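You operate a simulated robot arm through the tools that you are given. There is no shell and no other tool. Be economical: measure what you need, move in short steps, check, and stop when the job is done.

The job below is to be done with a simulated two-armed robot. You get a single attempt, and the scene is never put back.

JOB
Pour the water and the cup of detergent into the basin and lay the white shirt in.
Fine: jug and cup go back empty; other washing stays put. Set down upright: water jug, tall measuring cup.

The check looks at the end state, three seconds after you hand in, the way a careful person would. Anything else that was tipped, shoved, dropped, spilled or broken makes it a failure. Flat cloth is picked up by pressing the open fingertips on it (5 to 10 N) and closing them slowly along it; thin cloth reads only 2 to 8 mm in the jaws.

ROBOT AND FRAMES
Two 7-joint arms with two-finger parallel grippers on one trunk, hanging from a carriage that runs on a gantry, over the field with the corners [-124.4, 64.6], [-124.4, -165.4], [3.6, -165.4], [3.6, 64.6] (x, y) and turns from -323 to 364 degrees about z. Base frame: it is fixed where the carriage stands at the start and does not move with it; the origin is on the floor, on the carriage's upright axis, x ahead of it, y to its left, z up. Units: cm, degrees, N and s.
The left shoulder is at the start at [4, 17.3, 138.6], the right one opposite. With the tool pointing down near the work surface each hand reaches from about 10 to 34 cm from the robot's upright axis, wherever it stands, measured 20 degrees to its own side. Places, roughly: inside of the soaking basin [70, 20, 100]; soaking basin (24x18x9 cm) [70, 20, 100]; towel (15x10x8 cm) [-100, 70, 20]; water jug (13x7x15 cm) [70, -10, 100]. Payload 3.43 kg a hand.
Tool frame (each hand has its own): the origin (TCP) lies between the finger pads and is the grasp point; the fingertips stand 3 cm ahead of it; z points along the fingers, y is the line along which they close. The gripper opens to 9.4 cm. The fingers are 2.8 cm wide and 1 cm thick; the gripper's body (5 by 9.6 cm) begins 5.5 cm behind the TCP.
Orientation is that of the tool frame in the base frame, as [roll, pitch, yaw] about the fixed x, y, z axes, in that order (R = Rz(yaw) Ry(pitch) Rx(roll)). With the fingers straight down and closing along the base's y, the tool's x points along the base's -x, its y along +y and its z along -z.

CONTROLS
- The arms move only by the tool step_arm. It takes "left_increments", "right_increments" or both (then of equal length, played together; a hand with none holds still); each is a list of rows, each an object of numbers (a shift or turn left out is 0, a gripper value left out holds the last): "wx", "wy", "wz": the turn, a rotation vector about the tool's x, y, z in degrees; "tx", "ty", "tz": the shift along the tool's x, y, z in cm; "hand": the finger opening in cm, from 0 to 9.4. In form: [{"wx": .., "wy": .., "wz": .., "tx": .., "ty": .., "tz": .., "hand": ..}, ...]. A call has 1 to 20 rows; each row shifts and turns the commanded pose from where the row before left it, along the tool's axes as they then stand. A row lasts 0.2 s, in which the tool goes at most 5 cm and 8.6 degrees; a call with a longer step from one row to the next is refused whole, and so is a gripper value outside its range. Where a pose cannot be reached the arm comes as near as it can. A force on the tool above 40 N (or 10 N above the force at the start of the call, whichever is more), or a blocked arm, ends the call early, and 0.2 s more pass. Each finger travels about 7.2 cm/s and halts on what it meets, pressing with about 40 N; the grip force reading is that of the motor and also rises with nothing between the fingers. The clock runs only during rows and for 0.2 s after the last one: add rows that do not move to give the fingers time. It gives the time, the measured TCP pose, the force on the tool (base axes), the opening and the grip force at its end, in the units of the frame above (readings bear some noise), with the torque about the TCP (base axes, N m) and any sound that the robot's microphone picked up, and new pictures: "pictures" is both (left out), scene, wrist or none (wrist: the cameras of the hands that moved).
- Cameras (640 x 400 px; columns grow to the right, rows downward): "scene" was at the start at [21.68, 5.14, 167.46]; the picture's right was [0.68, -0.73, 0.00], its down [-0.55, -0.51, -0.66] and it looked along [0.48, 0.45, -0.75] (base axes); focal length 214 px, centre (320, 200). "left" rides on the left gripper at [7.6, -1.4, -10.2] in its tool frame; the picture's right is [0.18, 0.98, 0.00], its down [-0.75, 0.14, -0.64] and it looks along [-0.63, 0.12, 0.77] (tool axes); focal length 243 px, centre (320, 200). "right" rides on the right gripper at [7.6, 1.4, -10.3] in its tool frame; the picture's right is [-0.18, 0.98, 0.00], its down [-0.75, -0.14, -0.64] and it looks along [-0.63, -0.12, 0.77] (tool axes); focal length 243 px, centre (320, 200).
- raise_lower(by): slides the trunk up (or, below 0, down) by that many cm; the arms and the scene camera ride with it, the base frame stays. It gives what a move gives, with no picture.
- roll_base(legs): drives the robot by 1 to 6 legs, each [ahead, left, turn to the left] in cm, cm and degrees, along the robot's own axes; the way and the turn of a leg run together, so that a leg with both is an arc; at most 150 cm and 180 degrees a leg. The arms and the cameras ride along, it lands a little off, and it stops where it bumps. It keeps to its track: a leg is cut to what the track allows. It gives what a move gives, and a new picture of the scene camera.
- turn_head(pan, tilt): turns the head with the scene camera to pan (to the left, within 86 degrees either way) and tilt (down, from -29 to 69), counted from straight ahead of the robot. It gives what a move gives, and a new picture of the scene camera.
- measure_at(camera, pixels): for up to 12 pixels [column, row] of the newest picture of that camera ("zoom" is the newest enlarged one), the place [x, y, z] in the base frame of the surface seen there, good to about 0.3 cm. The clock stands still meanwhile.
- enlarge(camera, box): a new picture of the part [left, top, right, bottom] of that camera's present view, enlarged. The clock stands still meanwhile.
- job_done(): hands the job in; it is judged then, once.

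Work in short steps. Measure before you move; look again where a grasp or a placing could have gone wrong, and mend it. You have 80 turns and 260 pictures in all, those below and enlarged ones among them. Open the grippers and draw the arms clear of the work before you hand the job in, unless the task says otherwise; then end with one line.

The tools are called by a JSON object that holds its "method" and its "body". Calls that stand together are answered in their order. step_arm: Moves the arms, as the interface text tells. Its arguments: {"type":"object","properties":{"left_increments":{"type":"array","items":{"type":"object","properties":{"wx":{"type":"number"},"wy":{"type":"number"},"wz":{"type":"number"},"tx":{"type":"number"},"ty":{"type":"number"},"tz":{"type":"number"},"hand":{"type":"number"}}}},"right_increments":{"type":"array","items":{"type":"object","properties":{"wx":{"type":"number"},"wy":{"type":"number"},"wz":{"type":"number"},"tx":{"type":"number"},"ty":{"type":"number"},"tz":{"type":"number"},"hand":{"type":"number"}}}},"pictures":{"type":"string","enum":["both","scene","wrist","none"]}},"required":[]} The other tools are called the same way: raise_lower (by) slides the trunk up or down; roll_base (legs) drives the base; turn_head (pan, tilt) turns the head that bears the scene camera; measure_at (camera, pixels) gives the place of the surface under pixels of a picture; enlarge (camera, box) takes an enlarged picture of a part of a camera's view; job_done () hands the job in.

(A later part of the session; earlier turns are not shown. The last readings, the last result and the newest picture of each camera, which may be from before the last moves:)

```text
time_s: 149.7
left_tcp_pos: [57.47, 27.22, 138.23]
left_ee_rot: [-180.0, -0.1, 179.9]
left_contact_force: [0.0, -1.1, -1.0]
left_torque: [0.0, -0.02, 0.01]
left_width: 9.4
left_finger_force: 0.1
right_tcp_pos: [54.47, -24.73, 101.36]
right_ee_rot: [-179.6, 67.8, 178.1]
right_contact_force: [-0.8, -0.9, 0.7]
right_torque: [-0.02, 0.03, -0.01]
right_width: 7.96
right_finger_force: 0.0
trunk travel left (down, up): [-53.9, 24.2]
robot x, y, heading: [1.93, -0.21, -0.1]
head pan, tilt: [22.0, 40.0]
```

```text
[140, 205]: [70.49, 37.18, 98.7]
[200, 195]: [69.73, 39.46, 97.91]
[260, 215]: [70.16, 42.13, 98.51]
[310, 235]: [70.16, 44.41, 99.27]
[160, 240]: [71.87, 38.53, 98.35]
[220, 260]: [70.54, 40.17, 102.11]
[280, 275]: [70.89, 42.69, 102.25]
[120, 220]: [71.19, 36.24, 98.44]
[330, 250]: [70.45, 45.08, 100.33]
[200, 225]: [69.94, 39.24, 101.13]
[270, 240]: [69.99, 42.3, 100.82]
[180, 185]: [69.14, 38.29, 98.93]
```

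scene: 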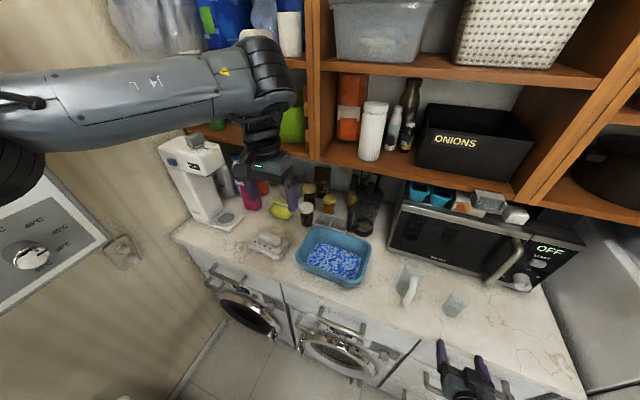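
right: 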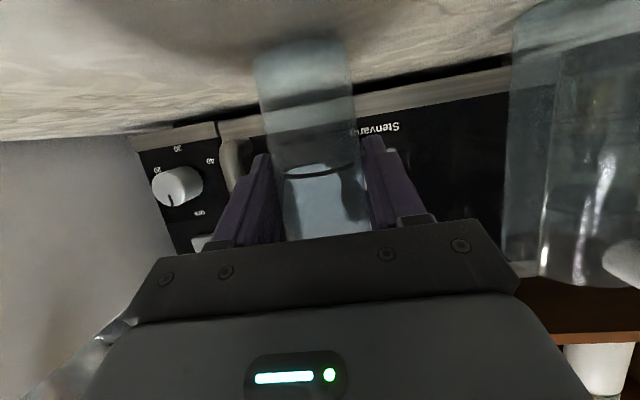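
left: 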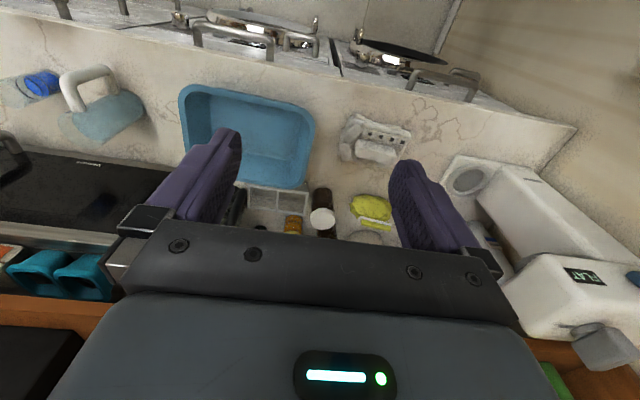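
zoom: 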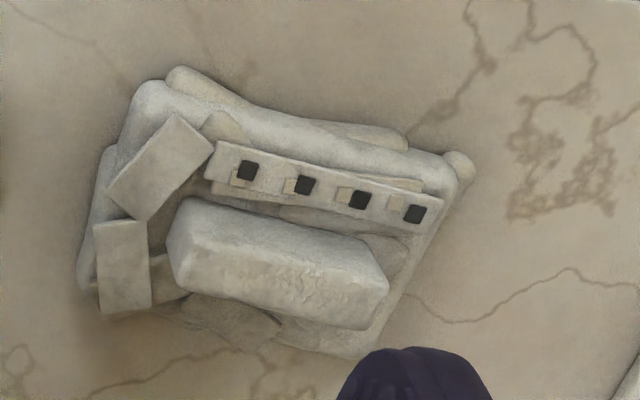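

Ridge: x 70–73, y 38.7–46.5, top z 102.2. I'll shift the base left 15 and turn right 20° to bring the left shoulder closer.

{"method": "roll_base", "body": {"legs": [[0, 15, 0], [0, 0, -20]]}}

{"method": "step_arm", "body": {"left_increments": [{"wz": 7}, {"wz": 7}, {"wz": 7}, {"wz": 7}, {"wz": 7}, {"wz": 7}, {"wz": 7}, {"wz": 7}, {"wz": 7}, {"wz": 7}, {"hand": 6}], "pictures": "both"}}

```text
time_s: 152.1
left_tcp_pos: [63.68, 21.32, 138.32]
left_ee_rot: [-180.0, 0.0, 159.6]
left_contact_force: [0.2, -0.1, -1.0]
left_torque: [0.01, 0.0, -0.02]
left_width: 9.37
left_finger_force: 0.1
right_tcp_pos: [42.94, -26.63, 101.26]
right_ee_rot: [-179.5, 67.7, 158.0]
right_contact_force: [0.3, -0.6, 0.8]
right_torque: [0.0, -0.01, 0.01]
right_width: 8.03
right_finger_force: 0.0
trunk travel left (down, up): [-53.9, 24.2]
robot x, y, heading: [1.94, 14.71, -20.4]
head pan, tilt: [22.0, 40.0]
```

scene: 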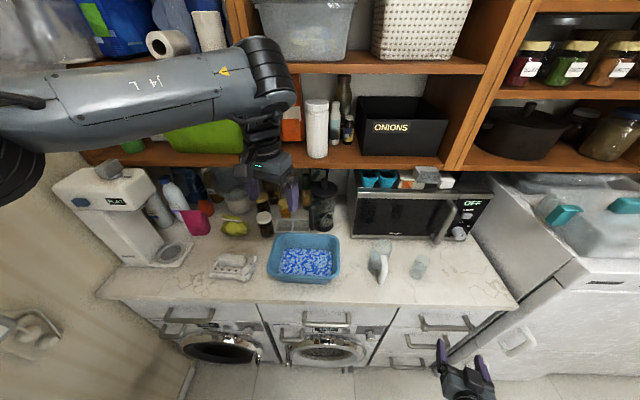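

```text
time_s: 154.5
left_tcp_pos: [63.6, 21.26, 138.21]
left_ee_rot: [-180.0, 0.0, 89.5]
left_contact_force: [-0.1, -0.3, 0.0]
left_torque: [0.0, 0.01, 0.02]
left_width: 6.02
left_finger_force: 0.1
right_tcp_pos: [42.8, -26.77, 101.32]
right_ee_rot: [-179.8, 67.7, 157.9]
right_contact_force: [0.1, 0.0, 0.3]
right_torque: [-0.02, 0.01, 0.01]
right_width: 7.99
right_finger_force: 0.1
trunk travel left (down, up): [-53.9, 24.2]
robot x, y, heading: [1.99, 14.46, -20.5]
head pan, tilt: [22.0, 40.0]
```

scene: 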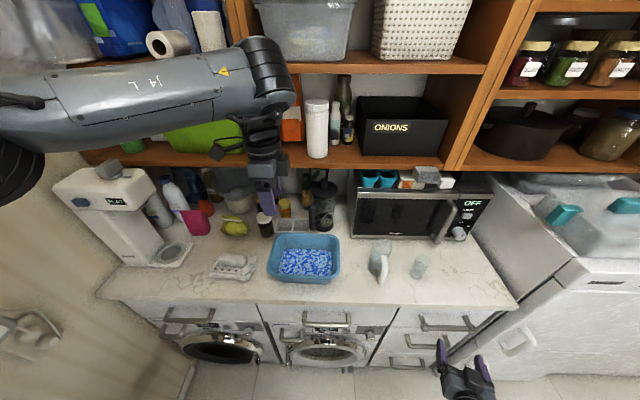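
left: 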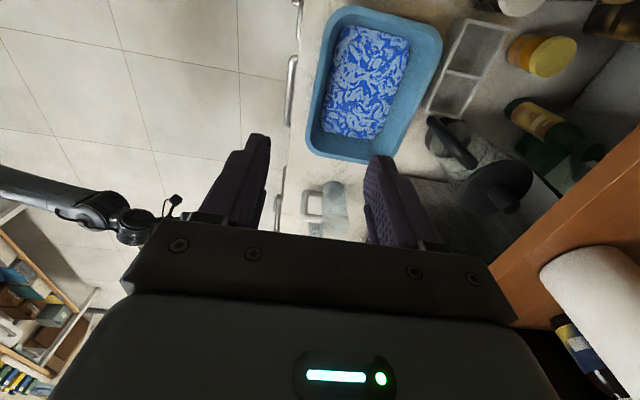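

Tool now closes along x. Moving over the ridge at (71.4, 42.5) at height, then partly down.

{"method": "step_arm", "body": {"left_increments": [{"tx": 2.12, "ty": 0.78}, {"tx": 2.12, "ty": 0.78}, {"tx": 2.12, "ty": 0.78}, {"tx": 2.12, "ty": 0.78}, {"tx": 2.12, "ty": 0.78}, {"tx": 2.12, "ty": 0.78}, {"tx": 2.12, "ty": 0.78}, {"tx": 2.12, "ty": 0.78}, {"tx": 2.12, "ty": 0.78}, {"tx": 2.12, "ty": 0.78}, {"tz": 3}, {"tz": 3}, {"tz": 3}, {"tz": 3}, {"tz": 3}, {}], "pictures": "both"}}

```text
time_s: 157.9
left_tcp_pos: [69.28, 39.33, 117.32]
left_ee_rot: [179.9, 0.0, 89.6]
left_contact_force: [-0.3, -0.4, -0.2]
left_torque: [0.04, -0.03, -0.04]
left_width: 5.98
left_finger_force: 0.0
left hand out of reach, approached as far as the arm can: row 5, 6, 7, 8, 9, 10
right_tcp_pos: [43.0, -26.69, 101.27]
right_ee_rot: [-179.7, 67.7, 158.0]
right_contact_force: [-0.9, -0.5, -0.6]
right_torque: [-0.01, -0.04, -0.04]
right_width: 7.99
right_finger_force: 0.0
trunk travel left (down, up): [-53.9, 24.2]
robot x, y, heading: [2.62, 14.65, -20.5]
head pan, tilt: [22.0, 40.0]
```

scene: 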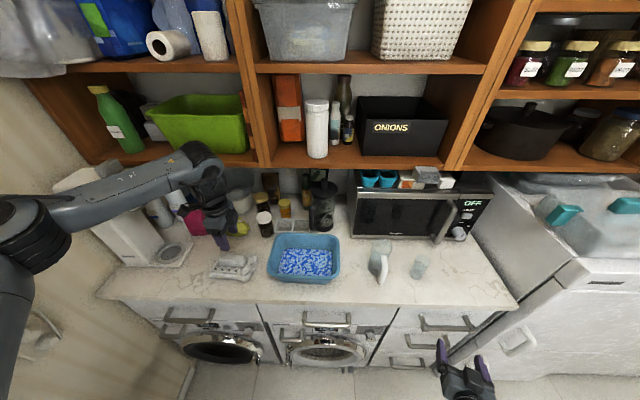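
left: 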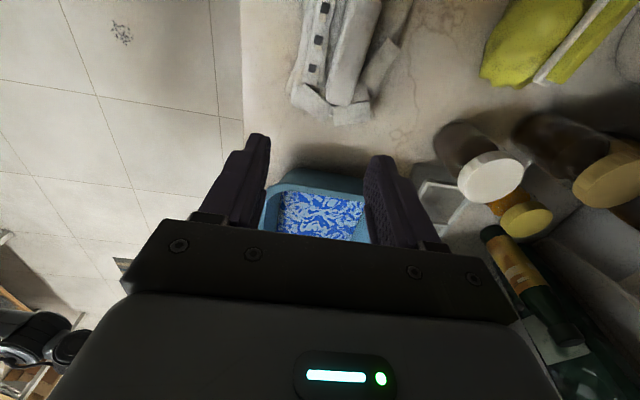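

The left arm is at its reach limit. I'll raise the hand a bit, check the elbow's clearance to the heater, and then reposition the base and trunk.

{"method": "measure_at", "body": {"camera": "scene", "pixels": [[35, 230], [15, 270], [70, 215], [15, 340], [130, 190], [195, 160]]}}

{"method": "step_arm", "body": {"left_increments": [{"tz": -3}, {"tz": -3}, {"tz": -2}, {}], "pictures": "none"}}

```text
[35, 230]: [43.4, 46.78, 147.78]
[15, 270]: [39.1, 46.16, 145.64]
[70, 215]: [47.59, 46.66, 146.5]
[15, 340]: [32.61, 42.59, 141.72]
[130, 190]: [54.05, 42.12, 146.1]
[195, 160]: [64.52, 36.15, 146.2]
```

```text
time_s: 158.9
left_tcp_pos: [69.21, 39.38, 125.35]
left_ee_rot: [-179.9, -0.1, 89.6]
left_contact_force: [0.3, 0.3, -0.9]
left_torque: [0.01, -0.02, -0.01]
left_width: 5.99
left_finger_force: 0.0
right_tcp_pos: [42.84, -26.56, 101.31]
right_ee_rot: [-179.6, 67.7, 157.9]
right_contact_force: [-0.4, -0.5, 0.3]
right_torque: [-0.02, -0.02, 0.0]
right_width: 7.96
right_finger_force: 0.0
trunk travel left (down, up): [-53.9, 24.2]
robot x, y, heading: [2.21, 14.7, -20.5]
head pan, tilt: [22.0, 40.0]
```

Elbow at y≈47 (heater at 62.6), so there's room. Turning right 15°, shifting 9 cm in +y, and lowering the trunk 12.

{"method": "roll_base", "body": {"legs": [[0, 0, -15], [-5.0, 7.3, 0]]}}

{"method": "raise_lower", "body": {"by": -10}}

```text
time_s: 160.9
left_tcp_pos: [73.47, 30.38, 125.24]
left_ee_rot: [180.0, -0.1, 74.8]
left_contact_force: [-0.3, -0.2, 0.2]
left_torque: [-0.02, -0.01, 0.02]
left_width: 6.01
left_finger_force: 0.1
right_tcp_pos: [31.19, -26.79, 101.32]
right_ee_rot: [-179.8, 67.7, 143.1]
right_contact_force: [-0.3, -0.6, -0.4]
right_torque: [-0.02, -0.03, -0.03]
right_width: 8.03
right_finger_force: 0.1
trunk travel left (down, up): [-53.9, 24.2]
robot x, y, heading: [2.39, 23.81, -35.2]
head pan, tilt: [22.0, 40.0]
```

scene: 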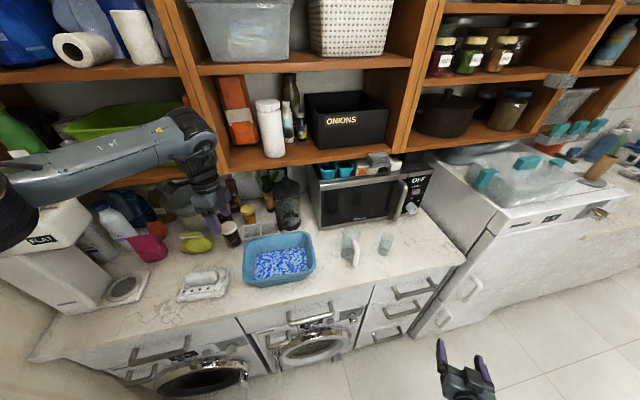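

```text
time_s: 162.2
left_tcp_pos: [73.55, 30.23, 115.29]
left_ee_rot: [-180.0, 0.0, 74.7]
left_contact_force: [-0.4, 0.3, -0.1]
left_torque: [0.02, -0.02, 0.03]
left_width: 6.02
left_finger_force: 0.0
right_tcp_pos: [31.27, -26.73, 91.37]
right_ee_rot: [-179.7, 67.7, 143.3]
right_contact_force: [0.5, -1.2, -1.1]
right_torque: [-0.01, 0.04, 0.01]
right_width: 8.01
right_finger_force: 0.2
trunk travel left (down, up): [-43.9, 34.2]
robot x, y, heading: [2.4, 23.51, -35.4]
head pan, tilt: [22.0, 40.0]
```

Aligning yaw back to 90° and moving over the ridge.

{"method": "step_arm", "body": {"left_increments": [{"wz": -5}, {"wz": -5}, {"wz": -5}, {"tx": 2.05, "ty": -0.35}, {"tx": 2.05, "ty": -0.35}, {"tx": 2.05, "ty": -0.35}, {"tx": 2.05, "ty": -0.35}, {"tx": 2.05, "ty": -0.35}, {"tx": 2.05, "ty": -0.35}, {}], "pictures": "both"}}

{"method": "enlarge", "body": {"camera": "scene", "box": [130, 200, 290, 320]}}

```text
time_s: 164.4
left_tcp_pos: [72.41, 41.26, 113.78]
left_ee_rot: [-180.0, 0.1, 89.8]
left_contact_force: [-0.5, 1.0, -0.4]
left_torque: [-0.02, 0.03, 0.0]
left_width: 6.0
left_finger_force: 0.0
left hand out of reach, approached as far as the arm can: row 8, 9
right_tcp_pos: [31.16, -26.87, 91.31]
right_ee_rot: [-179.6, 67.7, 143.1]
right_contact_force: [-0.5, 0.2, -0.3]
right_torque: [0.01, 0.02, -0.02]
right_width: 8.01
right_finger_force: 0.0
trunk travel left (down, up): [-43.9, 34.2]
robot x, y, heading: [2.43, 23.59, -35.3]
head pan, tilt: [22.0, 40.0]
```

scene: 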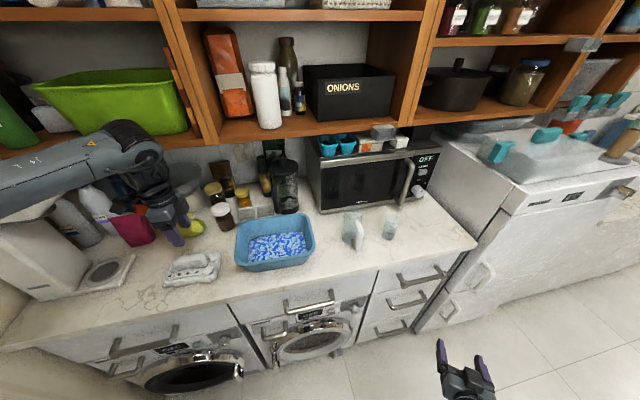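
left: 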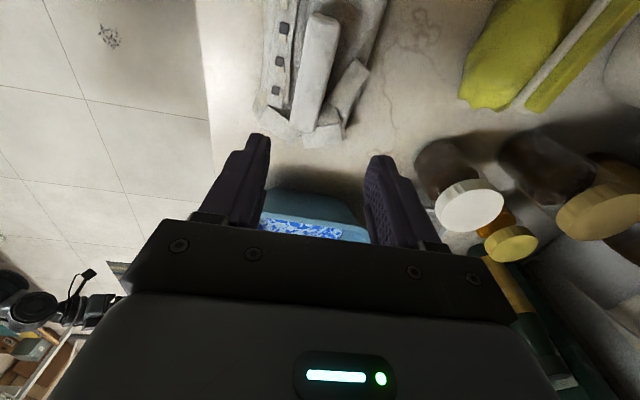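

```text
3.33 times, centred on (210, 260) of scene
```

zoom: 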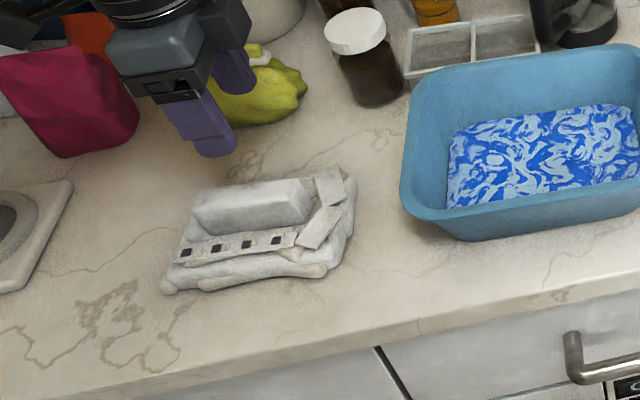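

Still just short. I'll raise the hand, turn the base another 10° right with a small shift, and lower the trunk 10 more.

{"method": "step_arm", "body": {"left_increments": [{"tz": -3}, {"tz": -3}, {"tz": -3}, {"tz": -2}, {}], "pictures": "none"}}

{"method": "roll_base", "body": {"legs": [[0, 0, -10], [-2.1, 3.5, 0]]}}

{"method": "raise_lower", "body": {"by": -10}}

```text
time_s: 165.6
left_tcp_pos: [74.5, 36.74, 118.15]
left_ee_rot: [179.8, 0.2, 89.8]
left_contact_force: [-0.2, -0.1, 0.1]
left_torque: [0.03, 0.03, -0.04]
left_width: 6.04
left_finger_force: 0.0
left hand out of reach, approached as far as the arm can: row 1, 2, 3, 4
right_tcp_pos: [31.11, -26.97, 91.24]
right_ee_rot: [-179.8, 67.8, 143.2]
right_contact_force: [0.8, -0.4, 0.3]
right_torque: [0.02, 0.0, -0.04]
right_width: 7.99
right_finger_force: 0.1
trunk travel left (down, up): [-43.9, 34.2]
robot x, y, heading: [2.63, 23.54, -35.1]
head pan, tilt: [22.0, 40.0]
```

```text
time_s: 167.2
left_tcp_pos: [76.48, 28.14, 118.15]
left_ee_rot: [179.8, 0.1, 79.8]
left_contact_force: [-0.3, -1.1, 0.4]
left_torque: [0.0, 0.05, -0.01]
left_width: 6.02
left_finger_force: 0.1
right_tcp_pos: [23.03, -26.9, 91.21]
right_ee_rot: [-179.8, 67.8, 133.1]
right_contact_force: [0.0, 0.0, 0.0]
right_torque: [-0.04, -0.01, -0.03]
right_width: 8.0
right_finger_force: 0.0
trunk travel left (down, up): [-43.9, 34.2]
robot x, y, heading: [3.15, 27.48, -45.4]
head pan, tilt: [22.0, 40.0]
```

scene: 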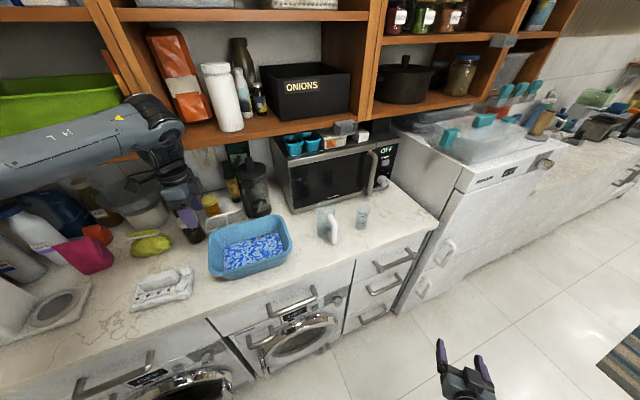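

```text
time_s: 168.5
left_tcp_pos: [76.47, 28.07, 108.1]
left_ee_rot: [179.8, 0.3, 79.8]
left_contact_force: [-0.8, -0.3, -0.4]
left_torque: [0.02, 0.05, 0.0]
left_width: 6.0
left_finger_force: 0.1
right_tcp_pos: [22.99, -27.1, 81.41]
right_ee_rot: [-179.6, 67.7, 133.1]
right_contact_force: [-0.1, 0.2, 0.4]
right_torque: [0.01, -0.01, -0.01]
right_width: 7.99
right_finger_force: 0.1
trunk travel left (down, up): [-33.9, 44.2]
robot x, y, heading: [3.29, 27.77, -45.3]
head pan, tilt: [22.0, 40.0]
```

All clear. Raising slightly, aligning yaw, then moving over the ridge.

{"method": "step_arm", "body": {"left_increments": [{"tz": -1.5, "ty": -1}, {"tz": -1.5, "ty": -1}, {"ty": -1.5, "wz": -5}, {"ty": -1.5, "wz": -5}, {"tx": 2.4}, {"tx": 2.4}, {"tx": 2.4}, {"tx": 2.4}, {"tx": 2.4}, {"tx": 2.4}, {}], "pictures": "both"}}

{"method": "enlarge", "body": {"camera": "scene", "box": [80, 200, 280, 340]}}

```text
time_s: 170.2
left_tcp_pos: [72.6, 29.66, 106.54]
left_ee_rot: [179.4, 1.1, 89.6]
left_contact_force: [-0.4, -0.8, 14.6]
left_torque: [-0.2, 0.54, -0.09]
left_width: 5.97
left_finger_force: 0.1
left hand out of reach, approached as far as the arm can: row 1, 2, 5, 6, 7, 8
right_tcp_pos: [23.07, -27.1, 81.24]
right_ee_rot: [-179.8, 67.8, 133.1]
right_contact_force: [-0.4, -0.1, 1.2]
right_torque: [0.01, -0.02, 0.02]
right_width: 7.97
right_finger_force: 0.1
trunk travel left (down, up): [-33.9, 44.2]
robot x, y, heading: [3.52, 27.49, -45.0]
head pan, tilt: [22.0, 40.0]
stopped in row 8 (left hand): the force on the tool passed its limit at 52 N (the readings are from after the stop); the commanded pose is now the measured one
```

scene: 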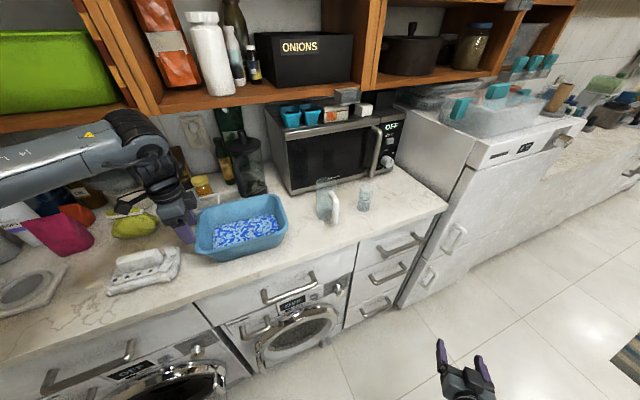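
left: 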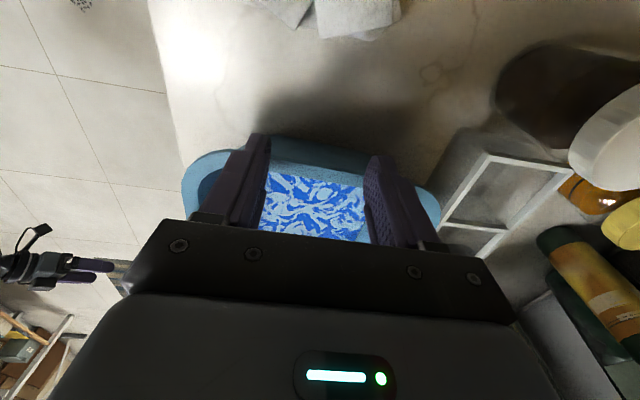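

```text
2.86 times, centred on (180, 270) of scene
```

zoom: 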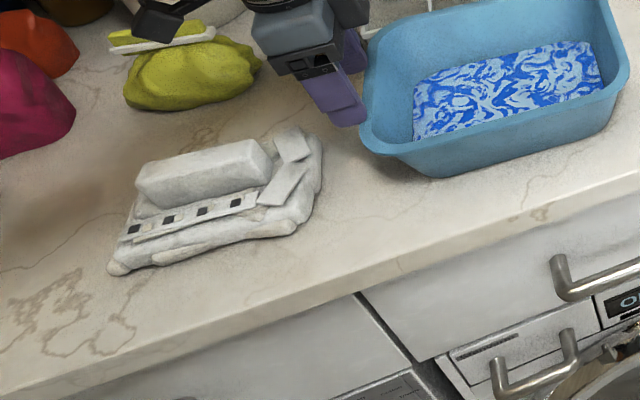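

The fingertips are touching the basin's left rim (14.6 N). I'll lift the hand straight up now.

{"method": "step_arm", "body": {"left_increments": [{"tz": -1}, {"tz": -1.5}, {"tz": -2}, {"tz": -1}, {}], "pictures": "none"}}

{"method": "enlarge", "body": {"camera": "scene", "box": [130, 170, 290, 290]}}

```text
time_s: 171.4
left_tcp_pos: [73.06, 27.3, 109.36]
left_ee_rot: [179.5, 1.0, 89.6]
left_contact_force: [0.4, -0.3, -0.2]
left_torque: [0.01, 0.03, -0.01]
left_width: 6.02
left_finger_force: 0.1
left hand out of reach, approached as far as the arm can: row 1, 2, 3, 4
right_tcp_pos: [22.77, -27.04, 81.28]
right_ee_rot: [-179.7, 67.7, 133.3]
right_contact_force: [0.4, 0.2, 0.0]
right_torque: [-0.02, 0.04, 0.0]
right_width: 7.98
right_finger_force: 0.1
trunk travel left (down, up): [-33.9, 44.2]
robot x, y, heading: [3.23, 27.25, -45.0]
head pan, tilt: [22.0, 40.0]
```

```text
3.33 times, centred on (210, 230) of scene
```

zoom: 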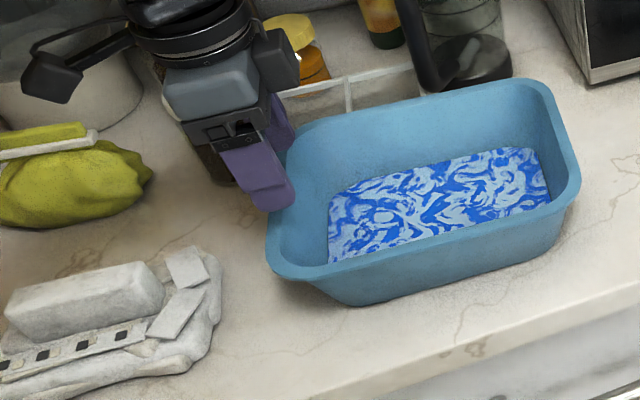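

Freed, basin undisturbed. The limit looks like wrist roll, not distance, so I'll rotate the tool the other way (yaw toward 180 and beyond) and move away from the basin.

{"method": "step_arm", "body": {"left_increments": [{"wz": -7.5}, {"wz": -7.5}, {"wz": -7.5}, {"wz": -7.5}, {"wz": -7.5}, {"wz": -7.5}, {"wz": -7.5, "tz": -0.5}, {"wz": -7.5, "tz": -0.5}, {"wz": -7.5, "tz": -0.5}, {"wz": -7.5, "tz": -0.5}, {"wz": -7.5, "tz": -0.5}, {"wz": -7.5, "tz": -0.5}, {"tz": -1}, {}], "pictures": "scene"}}

```text
time_s: 174.4
left_tcp_pos: [72.86, 25.21, 111.13]
left_ee_rot: [-179.0, 0.6, 179.8]
left_contact_force: [-0.1, -0.2, 0.4]
left_torque: [-0.03, 0.02, 0.02]
left_width: 5.99
left_finger_force: 0.0
left hand out of reach, approached as far as the arm can: row 7, 8, 9, 10, 11, 12, 13
right_tcp_pos: [22.87, -27.01, 81.36]
right_ee_rot: [-179.7, 67.7, 133.2]
right_contact_force: [-0.4, 0.0, 1.1]
right_torque: [0.0, 0.02, 0.01]
right_width: 8.01
right_finger_force: 0.1
trunk travel left (down, up): [-33.9, 44.2]
robot x, y, heading: [2.94, 27.41, -45.0]
head pan, tilt: [22.0, 40.0]
```

scene: 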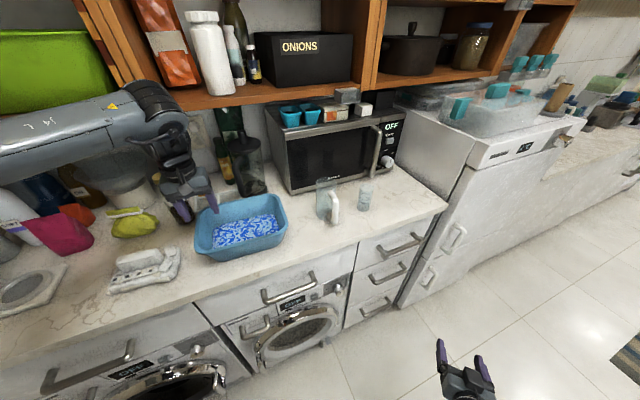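

The readings fit a simple reach sphere (~58.7 cm from shoulder to a wrist ~25 cm above the TCP), so I lowered too far. Raising the trunk 9 fixes that; then I restore yaw 90 and move over the shirt.

{"method": "raise_lower", "body": {"by": 9}}

{"method": "step_arm", "body": {"left_increments": [{"ty": 2}, {"ty": 2}, {"ty": 2}, {"ty": 2}, {"ty": 2}, {"ty": 2, "tx": 0.7}, {"ty": 2, "tx": 0.7}, {"ty": 2}, {"ty": 1.3}, {}], "pictures": "both"}}

```text
time_s: 175.6
left_tcp_pos: [72.89, 25.25, 120.09]
left_ee_rot: [-179.0, 0.5, 179.6]
left_contact_force: [0.8, -0.7, 0.0]
left_torque: [0.0, 0.01, 0.0]
left_width: 5.99
left_finger_force: 0.1
right_tcp_pos: [22.85, -27.22, 90.21]
right_ee_rot: [-179.7, 67.7, 133.2]
right_contact_force: [1.1, 0.4, 0.5]
right_torque: [0.0, 0.0, -0.03]
right_width: 8.01
right_finger_force: 0.1
trunk travel left (down, up): [-42.9, 35.2]
robot x, y, heading: [3.44, 27.25, -45.5]
head pan, tilt: [22.0, 40.0]
```

```text
time_s: 177.8
left_tcp_pos: [74.58, 33.73, 112.0]
left_ee_rot: [-179.0, 0.7, 179.6]
left_contact_force: [0.0, 0.2, -0.9]
left_torque: [0.03, 0.01, -0.02]
left_width: 6.01
left_finger_force: 0.0
left hand out of reach, approached as far as the arm can: row 1, 2, 3, 4, 5, 6, 7, 8, 9
right_tcp_pos: [22.85, -27.05, 90.34]
right_ee_rot: [-179.7, 67.6, 133.2]
right_contact_force: [0.4, 0.4, 0.4]
right_torque: [0.01, -0.01, 0.01]
right_width: 8.0
right_finger_force: 0.0
trunk travel left (down, up): [-42.9, 35.2]
robot x, y, heading: [3.46, 27.44, -45.1]
head pan, tilt: [22.0, 40.0]
```

scene: 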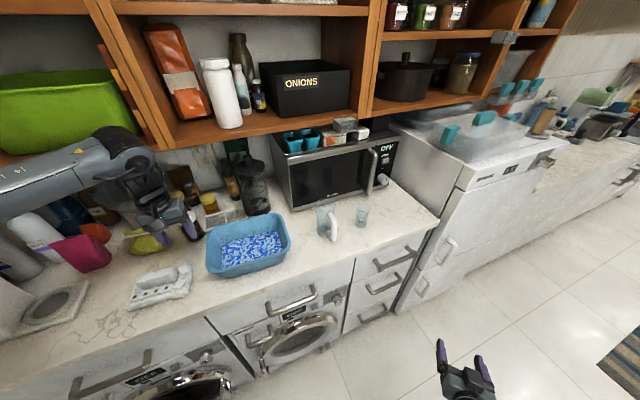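
left: 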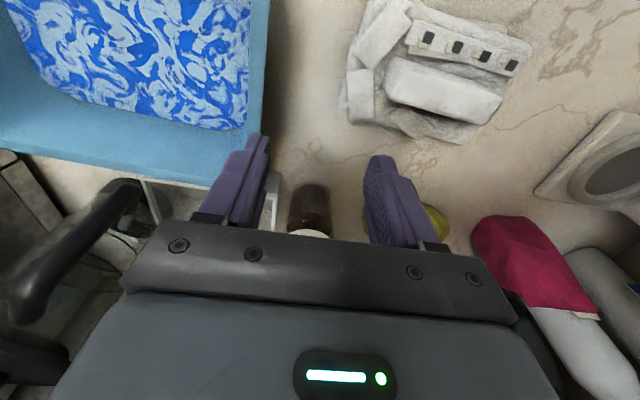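

The arm's leftward azimuth is the limit. Fix: turn the base back left 10° and tilt the tool so the fingers point toward +y while still closing along x, which puts the wrist ~10 cm further right.

{"method": "roll_base", "body": {"legs": [[0, 0, 10]]}}

{"method": "step_arm", "body": {"left_increments": [{"ty": -2.5}, {"ty": -2.5}, {"ty": -2.5}, {"ty": -2.5}, {"wz": 7.5}, {"wz": 7.5}, {"wz": 7.5}, {"wz": 7.5}, {"wz": 7.5}, {"wz": 7.5}, {"wz": 7.5}, {"wz": 7.5}, {"wz": 7.5}, {"wz": 7.5}, {"wz": 7.5}, {"wz": 7.5}, {"wz": 7.5}, {"wz": 2}, {}], "pictures": "scene"}}

```text
time_s: 179.1
left_tcp_pos: [72.63, 45.66, 111.98]
left_ee_rot: [-179.0, 0.7, -170.4]
left_contact_force: [0.1, 0.0, -0.2]
left_torque: [0.01, 0.0, -0.02]
left_width: 5.99
left_finger_force: 0.1
right_tcp_pos: [32.24, -23.14, 90.51]
right_ee_rot: [-179.7, 67.8, 143.2]
right_contact_force: [-0.4, -0.2, 0.0]
right_torque: [0.0, -0.01, 0.0]
right_width: 8.0
right_finger_force: 0.0
trunk travel left (down, up): [-42.9, 35.2]
robot x, y, heading: [3.2, 27.54, -34.8]
head pan, tilt: [22.0, 40.0]
stopped in leg 1: the robot was blocked; the commanded pose is now the measured one
```

scene: 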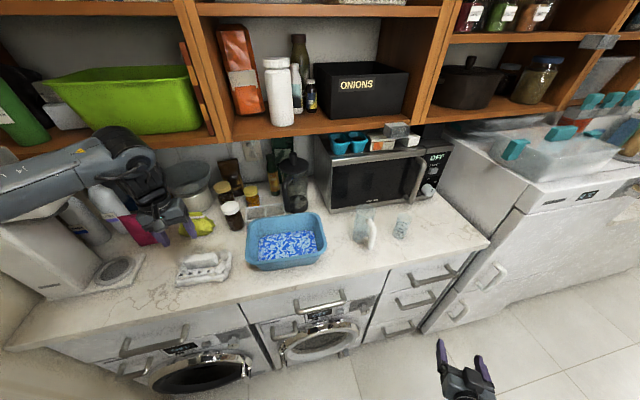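

```text
time_s: 183.1
left_tcp_pos: [74.08, 36.0, 112.1]
left_ee_rot: [179.2, 0.8, 90.0]
left_contact_force: [-0.6, -0.1, 0.2]
left_torque: [-0.01, 0.01, -0.01]
left_width: 6.0
left_finger_force: 0.0
right_tcp_pos: [32.19, -22.98, 90.41]
right_ee_rot: [-179.7, 67.8, 143.3]
right_contact_force: [0.3, -0.6, -0.1]
right_torque: [0.0, -0.03, 0.02]
right_width: 8.0
right_finger_force: 0.1
trunk travel left (down, up): [-42.9, 35.2]
robot x, y, heading: [3.23, 26.97, -35.0]
head pan, tilt: [22.0, 40.0]
```

scene: 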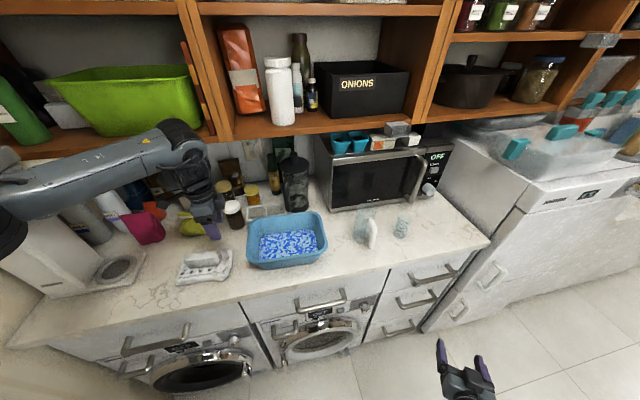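

The base stopped right at its goal with "blocked"; I'll check surroundings by zoom. Then tilt the tool 25° and move over the ridge.

{"method": "enlarge", "body": {"camera": "scene", "box": [0, 100, 260, 310]}}

{"method": "step_arm", "body": {"left_increments": [{"wy": 6.5}, {"wy": 6.5}, {"wy": 6.5}, {"wy": 6.5}, {"ty": -1.3}, {"ty": -1.4}, {}], "pictures": "wrist"}}

```text
1.90 times, centred on (130, 205) of scene
```

zoom: 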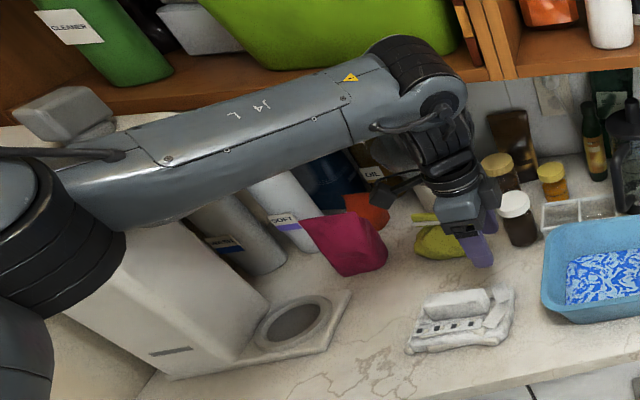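

```text
time_s: 184.7
left_tcp_pos: [70.14, 34.99, 106.74]
left_ee_rot: [179.1, -25.2, 90.5]
left_contact_force: [-0.1, 0.9, -0.7]
left_torque: [-0.01, -0.01, -0.03]
left_width: 5.99
left_finger_force: 0.1
left hand out of reach, approached as far as the arm can: row 3, 4, 5
right_tcp_pos: [32.2, -22.94, 90.36]
right_ee_rot: [-179.6, 67.7, 143.2]
right_contact_force: [-0.8, 0.3, -0.5]
right_torque: [0.02, 0.02, 0.01]
right_width: 8.0
right_finger_force: 0.0
trunk travel left (down, up): [-42.9, 35.2]
robot x, y, heading: [3.62, 27.29, -35.2]
head pan, tilt: [22.0, 40.0]
```

left: 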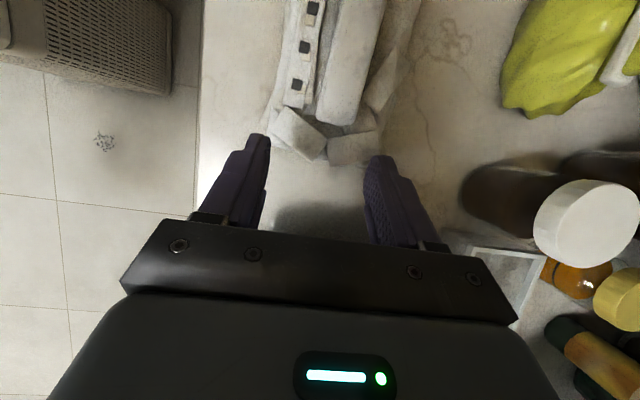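

Everything around is upright. The fingers (open 6 cm) straddle the ridge line; I'll slide toward +y at this height and centre on x≈71.4.

{"method": "step_arm", "body": {"left_increments": [{"tx": 1.36, "tz": 0.63, "ty": 0.7}, {"tx": 1.36, "tz": 0.63, "ty": 0.6}, {"tx": 1.36, "tz": 0.63}, {"tx": 1.36, "tz": 0.63}, {}], "pictures": "both"}}

{"method": "enlarge", "body": {"camera": "scene", "box": [150, 180, 270, 300]}}

```text
time_s: 185.9
left_tcp_pos: [71.51, 40.35, 104.91]
left_ee_rot: [179.0, -24.9, 90.4]
left_contact_force: [-0.3, 0.0, 0.2]
left_torque: [0.02, 0.01, 0.01]
left_width: 6.0
left_finger_force: 0.0
left hand out of reach, approached as far as the arm can: row 2, 3, 4
right_tcp_pos: [32.15, -22.92, 90.29]
right_ee_rot: [-179.7, 67.7, 143.1]
right_contact_force: [0.3, -0.1, -0.8]
right_torque: [0.01, 0.01, 0.0]
right_width: 7.98
right_finger_force: 0.0
trunk travel left (down, up): [-42.9, 35.2]
robot x, y, heading: [3.34, 27.47, -35.4]
head pan, tilt: [22.0, 40.0]
```

scene: 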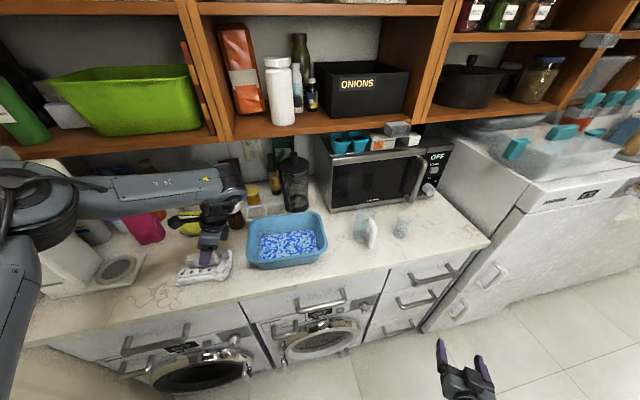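
left: 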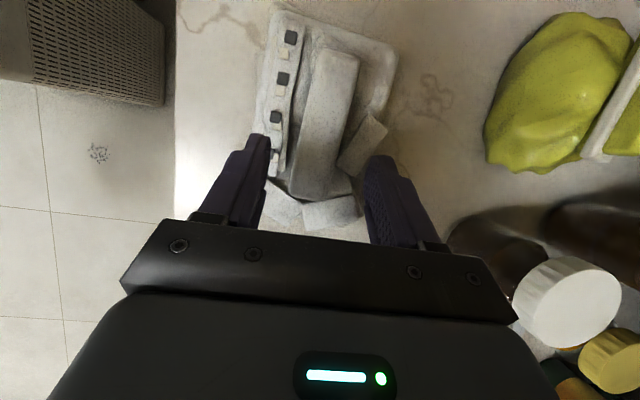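

```text
3.33 times, centred on (210, 240) of scene
```

zoom: 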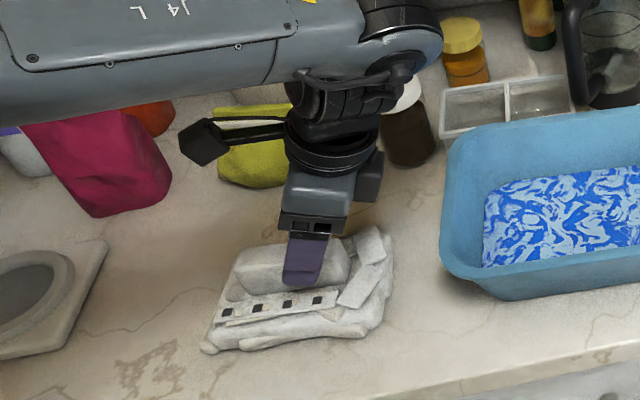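

The fingers straddle the ridge, centred. Lowering ~2.2 cm.

{"method": "step_arm", "body": {"left_increments": [{"tz": 0.9, "tx": -0.3}, {"tz": 0.6, "tx": -0.2}, {"tz": 0.5, "tx": -0.2}, {}], "pictures": "wrist"}}

{"method": "enlarge", "body": {"camera": "scene", "box": [150, 200, 270, 300]}}

```text
time_s: 186.9
left_tcp_pos: [71.44, 40.49, 102.75]
left_ee_rot: [179.1, -25.1, 90.4]
left_contact_force: [0.3, 0.1, 0.2]
left_torque: [-0.01, -0.02, -0.01]
left_width: 6.01
left_finger_force: 0.0
right_tcp_pos: [32.22, -22.79, 90.43]
right_ee_rot: [-179.8, 67.7, 143.2]
right_contact_force: [-0.1, 0.2, 0.0]
right_torque: [0.01, 0.03, -0.01]
right_width: 8.02
right_finger_force: 0.1
trunk travel left (down, up): [-42.9, 35.2]
robot x, y, heading: [3.28, 27.06, -35.0]
head pan, tilt: [22.0, 40.0]
```

left: 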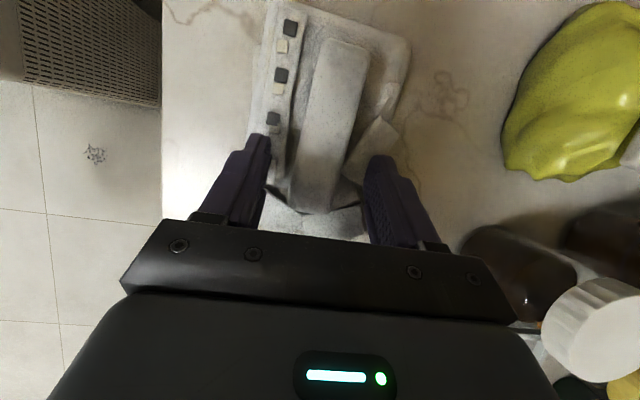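

```text
4.00 times, centred on (210, 250) of scene
```

zoom: 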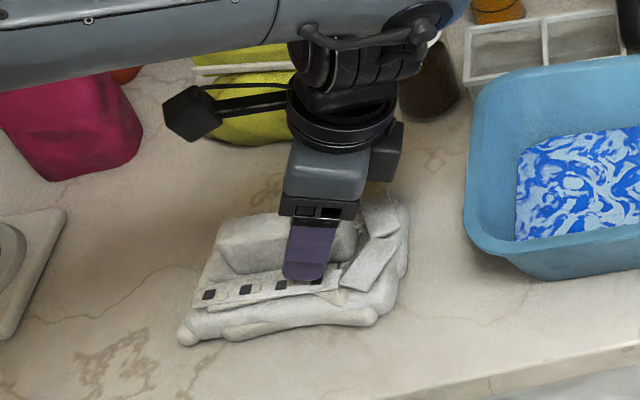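

Tips are beside the ridge just above the button strip. Closing slowly.

{"method": "step_arm", "body": {"left_increments": [{"tz": 0.3, "hand": 5}, {"hand": 4.2}, {"hand": 3.6}, {"hand": 3.1}, {"hand": 2.6}, {"hand": 2.1}, {"hand": 1.6}, {"hand": 1}, {"hand": 0.5}, {}], "pictures": "wrist"}}

```text
time_s: 189.1
left_tcp_pos: [71.58, 40.6, 102.47]
left_ee_rot: [179.1, -25.2, 90.4]
left_contact_force: [-0.5, 0.2, 1.5]
left_torque: [0.0, -0.02, -0.09]
left_width: 2.96
left_finger_force: 40.4
right_tcp_pos: [32.14, -22.93, 90.31]
right_ee_rot: [-179.7, 67.7, 143.3]
right_contact_force: [-0.6, -0.7, 0.5]
right_torque: [0.0, 0.01, 0.0]
right_width: 8.0
right_finger_force: 0.2
trunk travel left (down, up): [-42.9, 35.2]
robot x, y, heading: [3.62, 27.6, -35.0]
head pan, tilt: [22.0, 40.0]
```

left: 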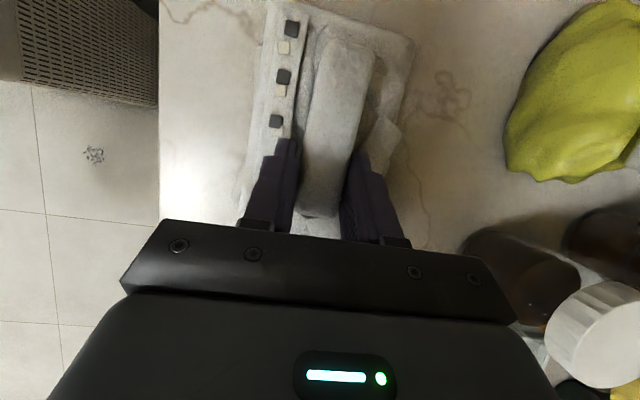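

Gripped at 3.0 cm, 40 N. Lifting with the trunk by 4 cm first and checking.

{"method": "raise_lower", "body": {"by": 4}}

{"method": "enlarge", "body": {"camera": "scene", "box": [130, 180, 310, 310]}}

```text
time_s: 189.9
left_tcp_pos: [71.33, 40.6, 106.47]
left_ee_rot: [179.1, -25.2, 90.4]
left_contact_force: [0.0, -0.5, -2.4]
left_torque: [-0.04, -0.01, 0.01]
left_width: 2.97
left_finger_force: 39.9
right_tcp_pos: [32.09, -22.83, 94.23]
right_ee_rot: [-179.7, 67.7, 143.3]
right_contact_force: [0.5, 0.0, 0.0]
right_torque: [0.02, 0.0, 0.02]
right_width: 8.0
right_finger_force: 0.0
trunk travel left (down, up): [-46.9, 31.2]
robot x, y, heading: [3.28, 27.49, -35.1]
head pan, tilt: [22.0, 40.0]
```

```text
3.08 times, centred on (220, 245) of scene
```

zoom: 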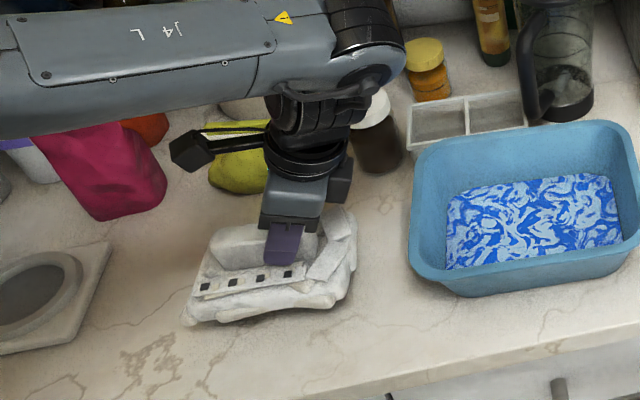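

The shirt is lifted. Raising 9 more and carrying it in −y by 26 cm with the base.

{"method": "raise_lower", "body": {"by": 9}}

{"method": "roll_base", "body": {"legs": [[7.5, -10.7, 0], [7.4, -10.6, 0]]}}

{"method": "enlarge", "body": {"camera": "scene", "box": [130, 180, 330, 320]}}

```text
time_s: 191.2
left_tcp_pos: [71.45, 40.53, 115.28]
left_ee_rot: [179.1, -25.3, 90.4]
left_contact_force: [0.7, 0.7, -3.1]
left_torque: [-0.05, 0.03, 0.01]
left_width: 2.97
left_finger_force: 40.1
right_tcp_pos: [32.13, -22.88, 103.27]
right_ee_rot: [-179.7, 67.7, 143.2]
right_contact_force: [-0.1, 0.0, -0.3]
right_torque: [-0.01, -0.02, 0.03]
right_width: 8.01
right_finger_force: 0.0
trunk travel left (down, up): [-55.9, 22.2]
robot x, y, heading: [3.19, 27.36, -34.8]
head pan, tilt: [22.0, 40.0]
```

```text
time_s: 193.3
left_tcp_pos: [71.34, 14.83, 115.36]
left_ee_rot: [179.1, -25.2, 90.5]
left_contact_force: [1.0, 0.1, -2.4]
left_torque: [-0.06, 0.0, 0.03]
left_width: 2.99
left_finger_force: 40.2
right_tcp_pos: [32.14, -48.55, 103.34]
right_ee_rot: [-179.7, 67.7, 143.4]
right_contact_force: [-0.1, 0.1, 0.6]
right_torque: [0.05, -0.04, 0.03]
right_width: 8.0
right_finger_force: 0.1
trunk travel left (down, up): [-55.9, 22.2]
robot x, y, heading: [3.33, 1.43, -34.9]
head pan, tilt: [22.0, 40.0]
```

scene: 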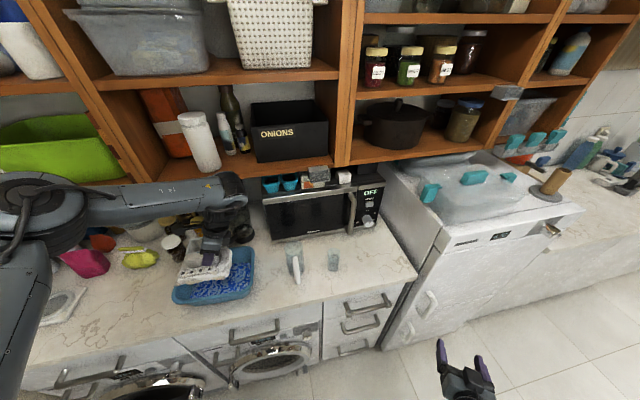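

```text
2.86 times, centred on (230, 250) of scene
```

zoom: 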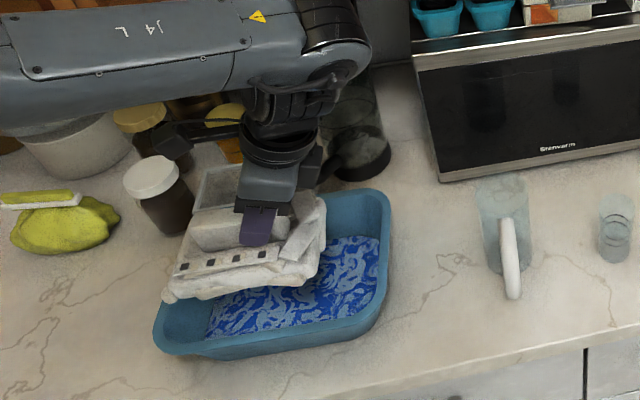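

Shirt is over the basin. I'll nudge it ~+1.8 in x to centre, then lower with the trunk.

{"method": "step_arm", "body": {"left_increments": [{"ty": 0.9}, {"ty": 0.9}, {}], "pictures": "none"}}

{"method": "raise_lower", "body": {"by": -5}}

{"method": "enlarge", "body": {"camera": "scene", "box": [130, 180, 330, 320]}}

{"method": "enlarge", "body": {"camera": "left", "box": [0, 0, 640, 400]}}

```text
time_s: 194.1
left_tcp_pos: [73.34, 14.86, 115.33]
left_ee_rot: [179.2, -25.2, 90.5]
left_contact_force: [0.1, -0.1, -3.0]
left_torque: [-0.09, -0.01, 0.0]
left_width: 2.97
left_finger_force: 40.1
right_tcp_pos: [32.2, -48.42, 103.35]
right_ee_rot: [-179.8, 67.6, 143.4]
right_contact_force: [0.2, -0.7, 0.0]
right_torque: [-0.02, -0.01, 0.04]
right_width: 7.99
right_finger_force: 0.0
trunk travel left (down, up): [-55.9, 22.2]
robot x, y, heading: [2.99, 1.79, -35.1]
head pan, tilt: [22.0, 40.0]
```

```text
time_s: 195.1
left_tcp_pos: [73.21, 15.0, 110.38]
left_ee_rot: [179.1, -25.1, 90.5]
left_contact_force: [-0.5, -0.6, -2.3]
left_torque: [-0.04, 0.02, 0.04]
left_width: 2.98
left_finger_force: 39.8
right_tcp_pos: [32.12, -48.48, 98.23]
right_ee_rot: [-179.6, 67.7, 143.2]
right_contact_force: [0.0, -0.9, -0.5]
right_torque: [-0.01, -0.01, -0.01]
right_width: 7.98
right_finger_force: 0.0
trunk travel left (down, up): [-50.9, 27.2]
robot x, y, heading: [3.13, 1.5, -35.1]
head pan, tilt: [22.0, 40.0]
```

```text
2.86 times, centred on (230, 250) of scene
```

zoom: 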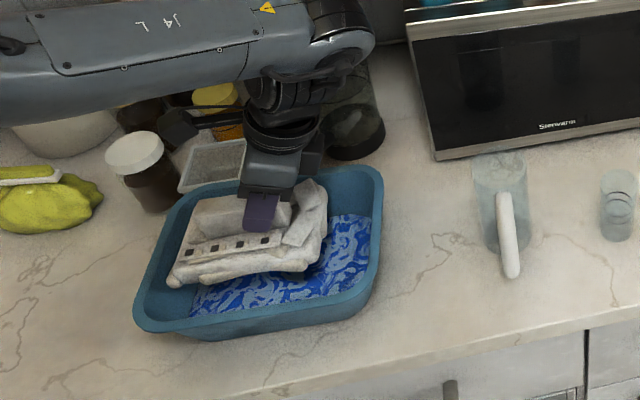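

```text
1.00 times, centred on (320, 200) of left (not enlarged: the box is as wide or as high as the picture)
5 turns are left
```

zoom: 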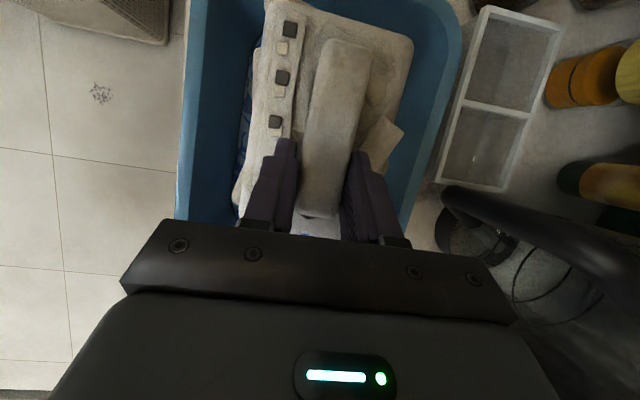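

Few turns remain. The shirt sits slightly toward the +x wall and the gripper is close to the French press handle, so I shift back 1.2 cm, lower 5 cm, and look.

{"method": "step_arm", "body": {"left_increments": [{"ty": -0.6}, {"ty": -0.6}, {}], "pictures": "none"}}

{"method": "raise_lower", "body": {"by": -5.2}}

{"method": "enlarge", "body": {"camera": "scene", "box": [130, 160, 330, 300]}}

```text
time_s: 195.9
left_tcp_pos: [72.13, 14.89, 110.39]
left_ee_rot: [179.1, -25.1, 90.6]
left_contact_force: [0.2, 0.1, -2.4]
left_torque: [-0.04, -0.03, 0.03]
left_width: 2.94
left_finger_force: 39.6
right_tcp_pos: [32.17, -48.57, 98.23]
right_ee_rot: [-179.6, 67.7, 143.3]
right_contact_force: [0.3, -0.9, 0.8]
right_torque: [0.0, -0.01, -0.01]
right_width: 7.99
right_finger_force: 0.0
trunk travel left (down, up): [-50.9, 27.2]
robot x, y, heading: [3.66, 1.1, -34.7]
head pan, tilt: [22.0, 40.0]
```

```text
time_s: 196.8
left_tcp_pos: [72.17, 14.94, 105.27]
left_ee_rot: [179.1, -25.3, 90.5]
left_contact_force: [0.4, 0.6, -1.9]
left_torque: [-0.04, 0.01, 0.04]
left_width: 2.99
left_finger_force: 39.5
right_tcp_pos: [32.31, -48.39, 93.17]
right_ee_rot: [-179.8, 67.8, 143.4]
right_contact_force: [-0.1, -0.2, -0.1]
right_torque: [0.01, 0.0, 0.0]
right_width: 8.01
right_finger_force: 0.1
trunk travel left (down, up): [-45.7, 32.4]
robot x, y, heading: [2.9, 1.75, -35.1]
head pan, tilt: [22.0, 40.0]
```

```text
2.86 times, centred on (230, 230) of scene
4 turns are left
```

zoom: 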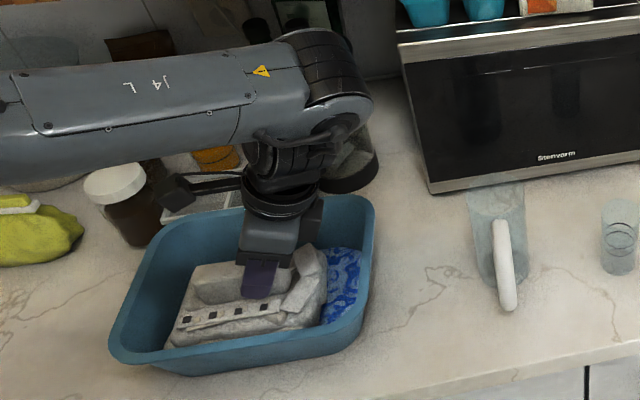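

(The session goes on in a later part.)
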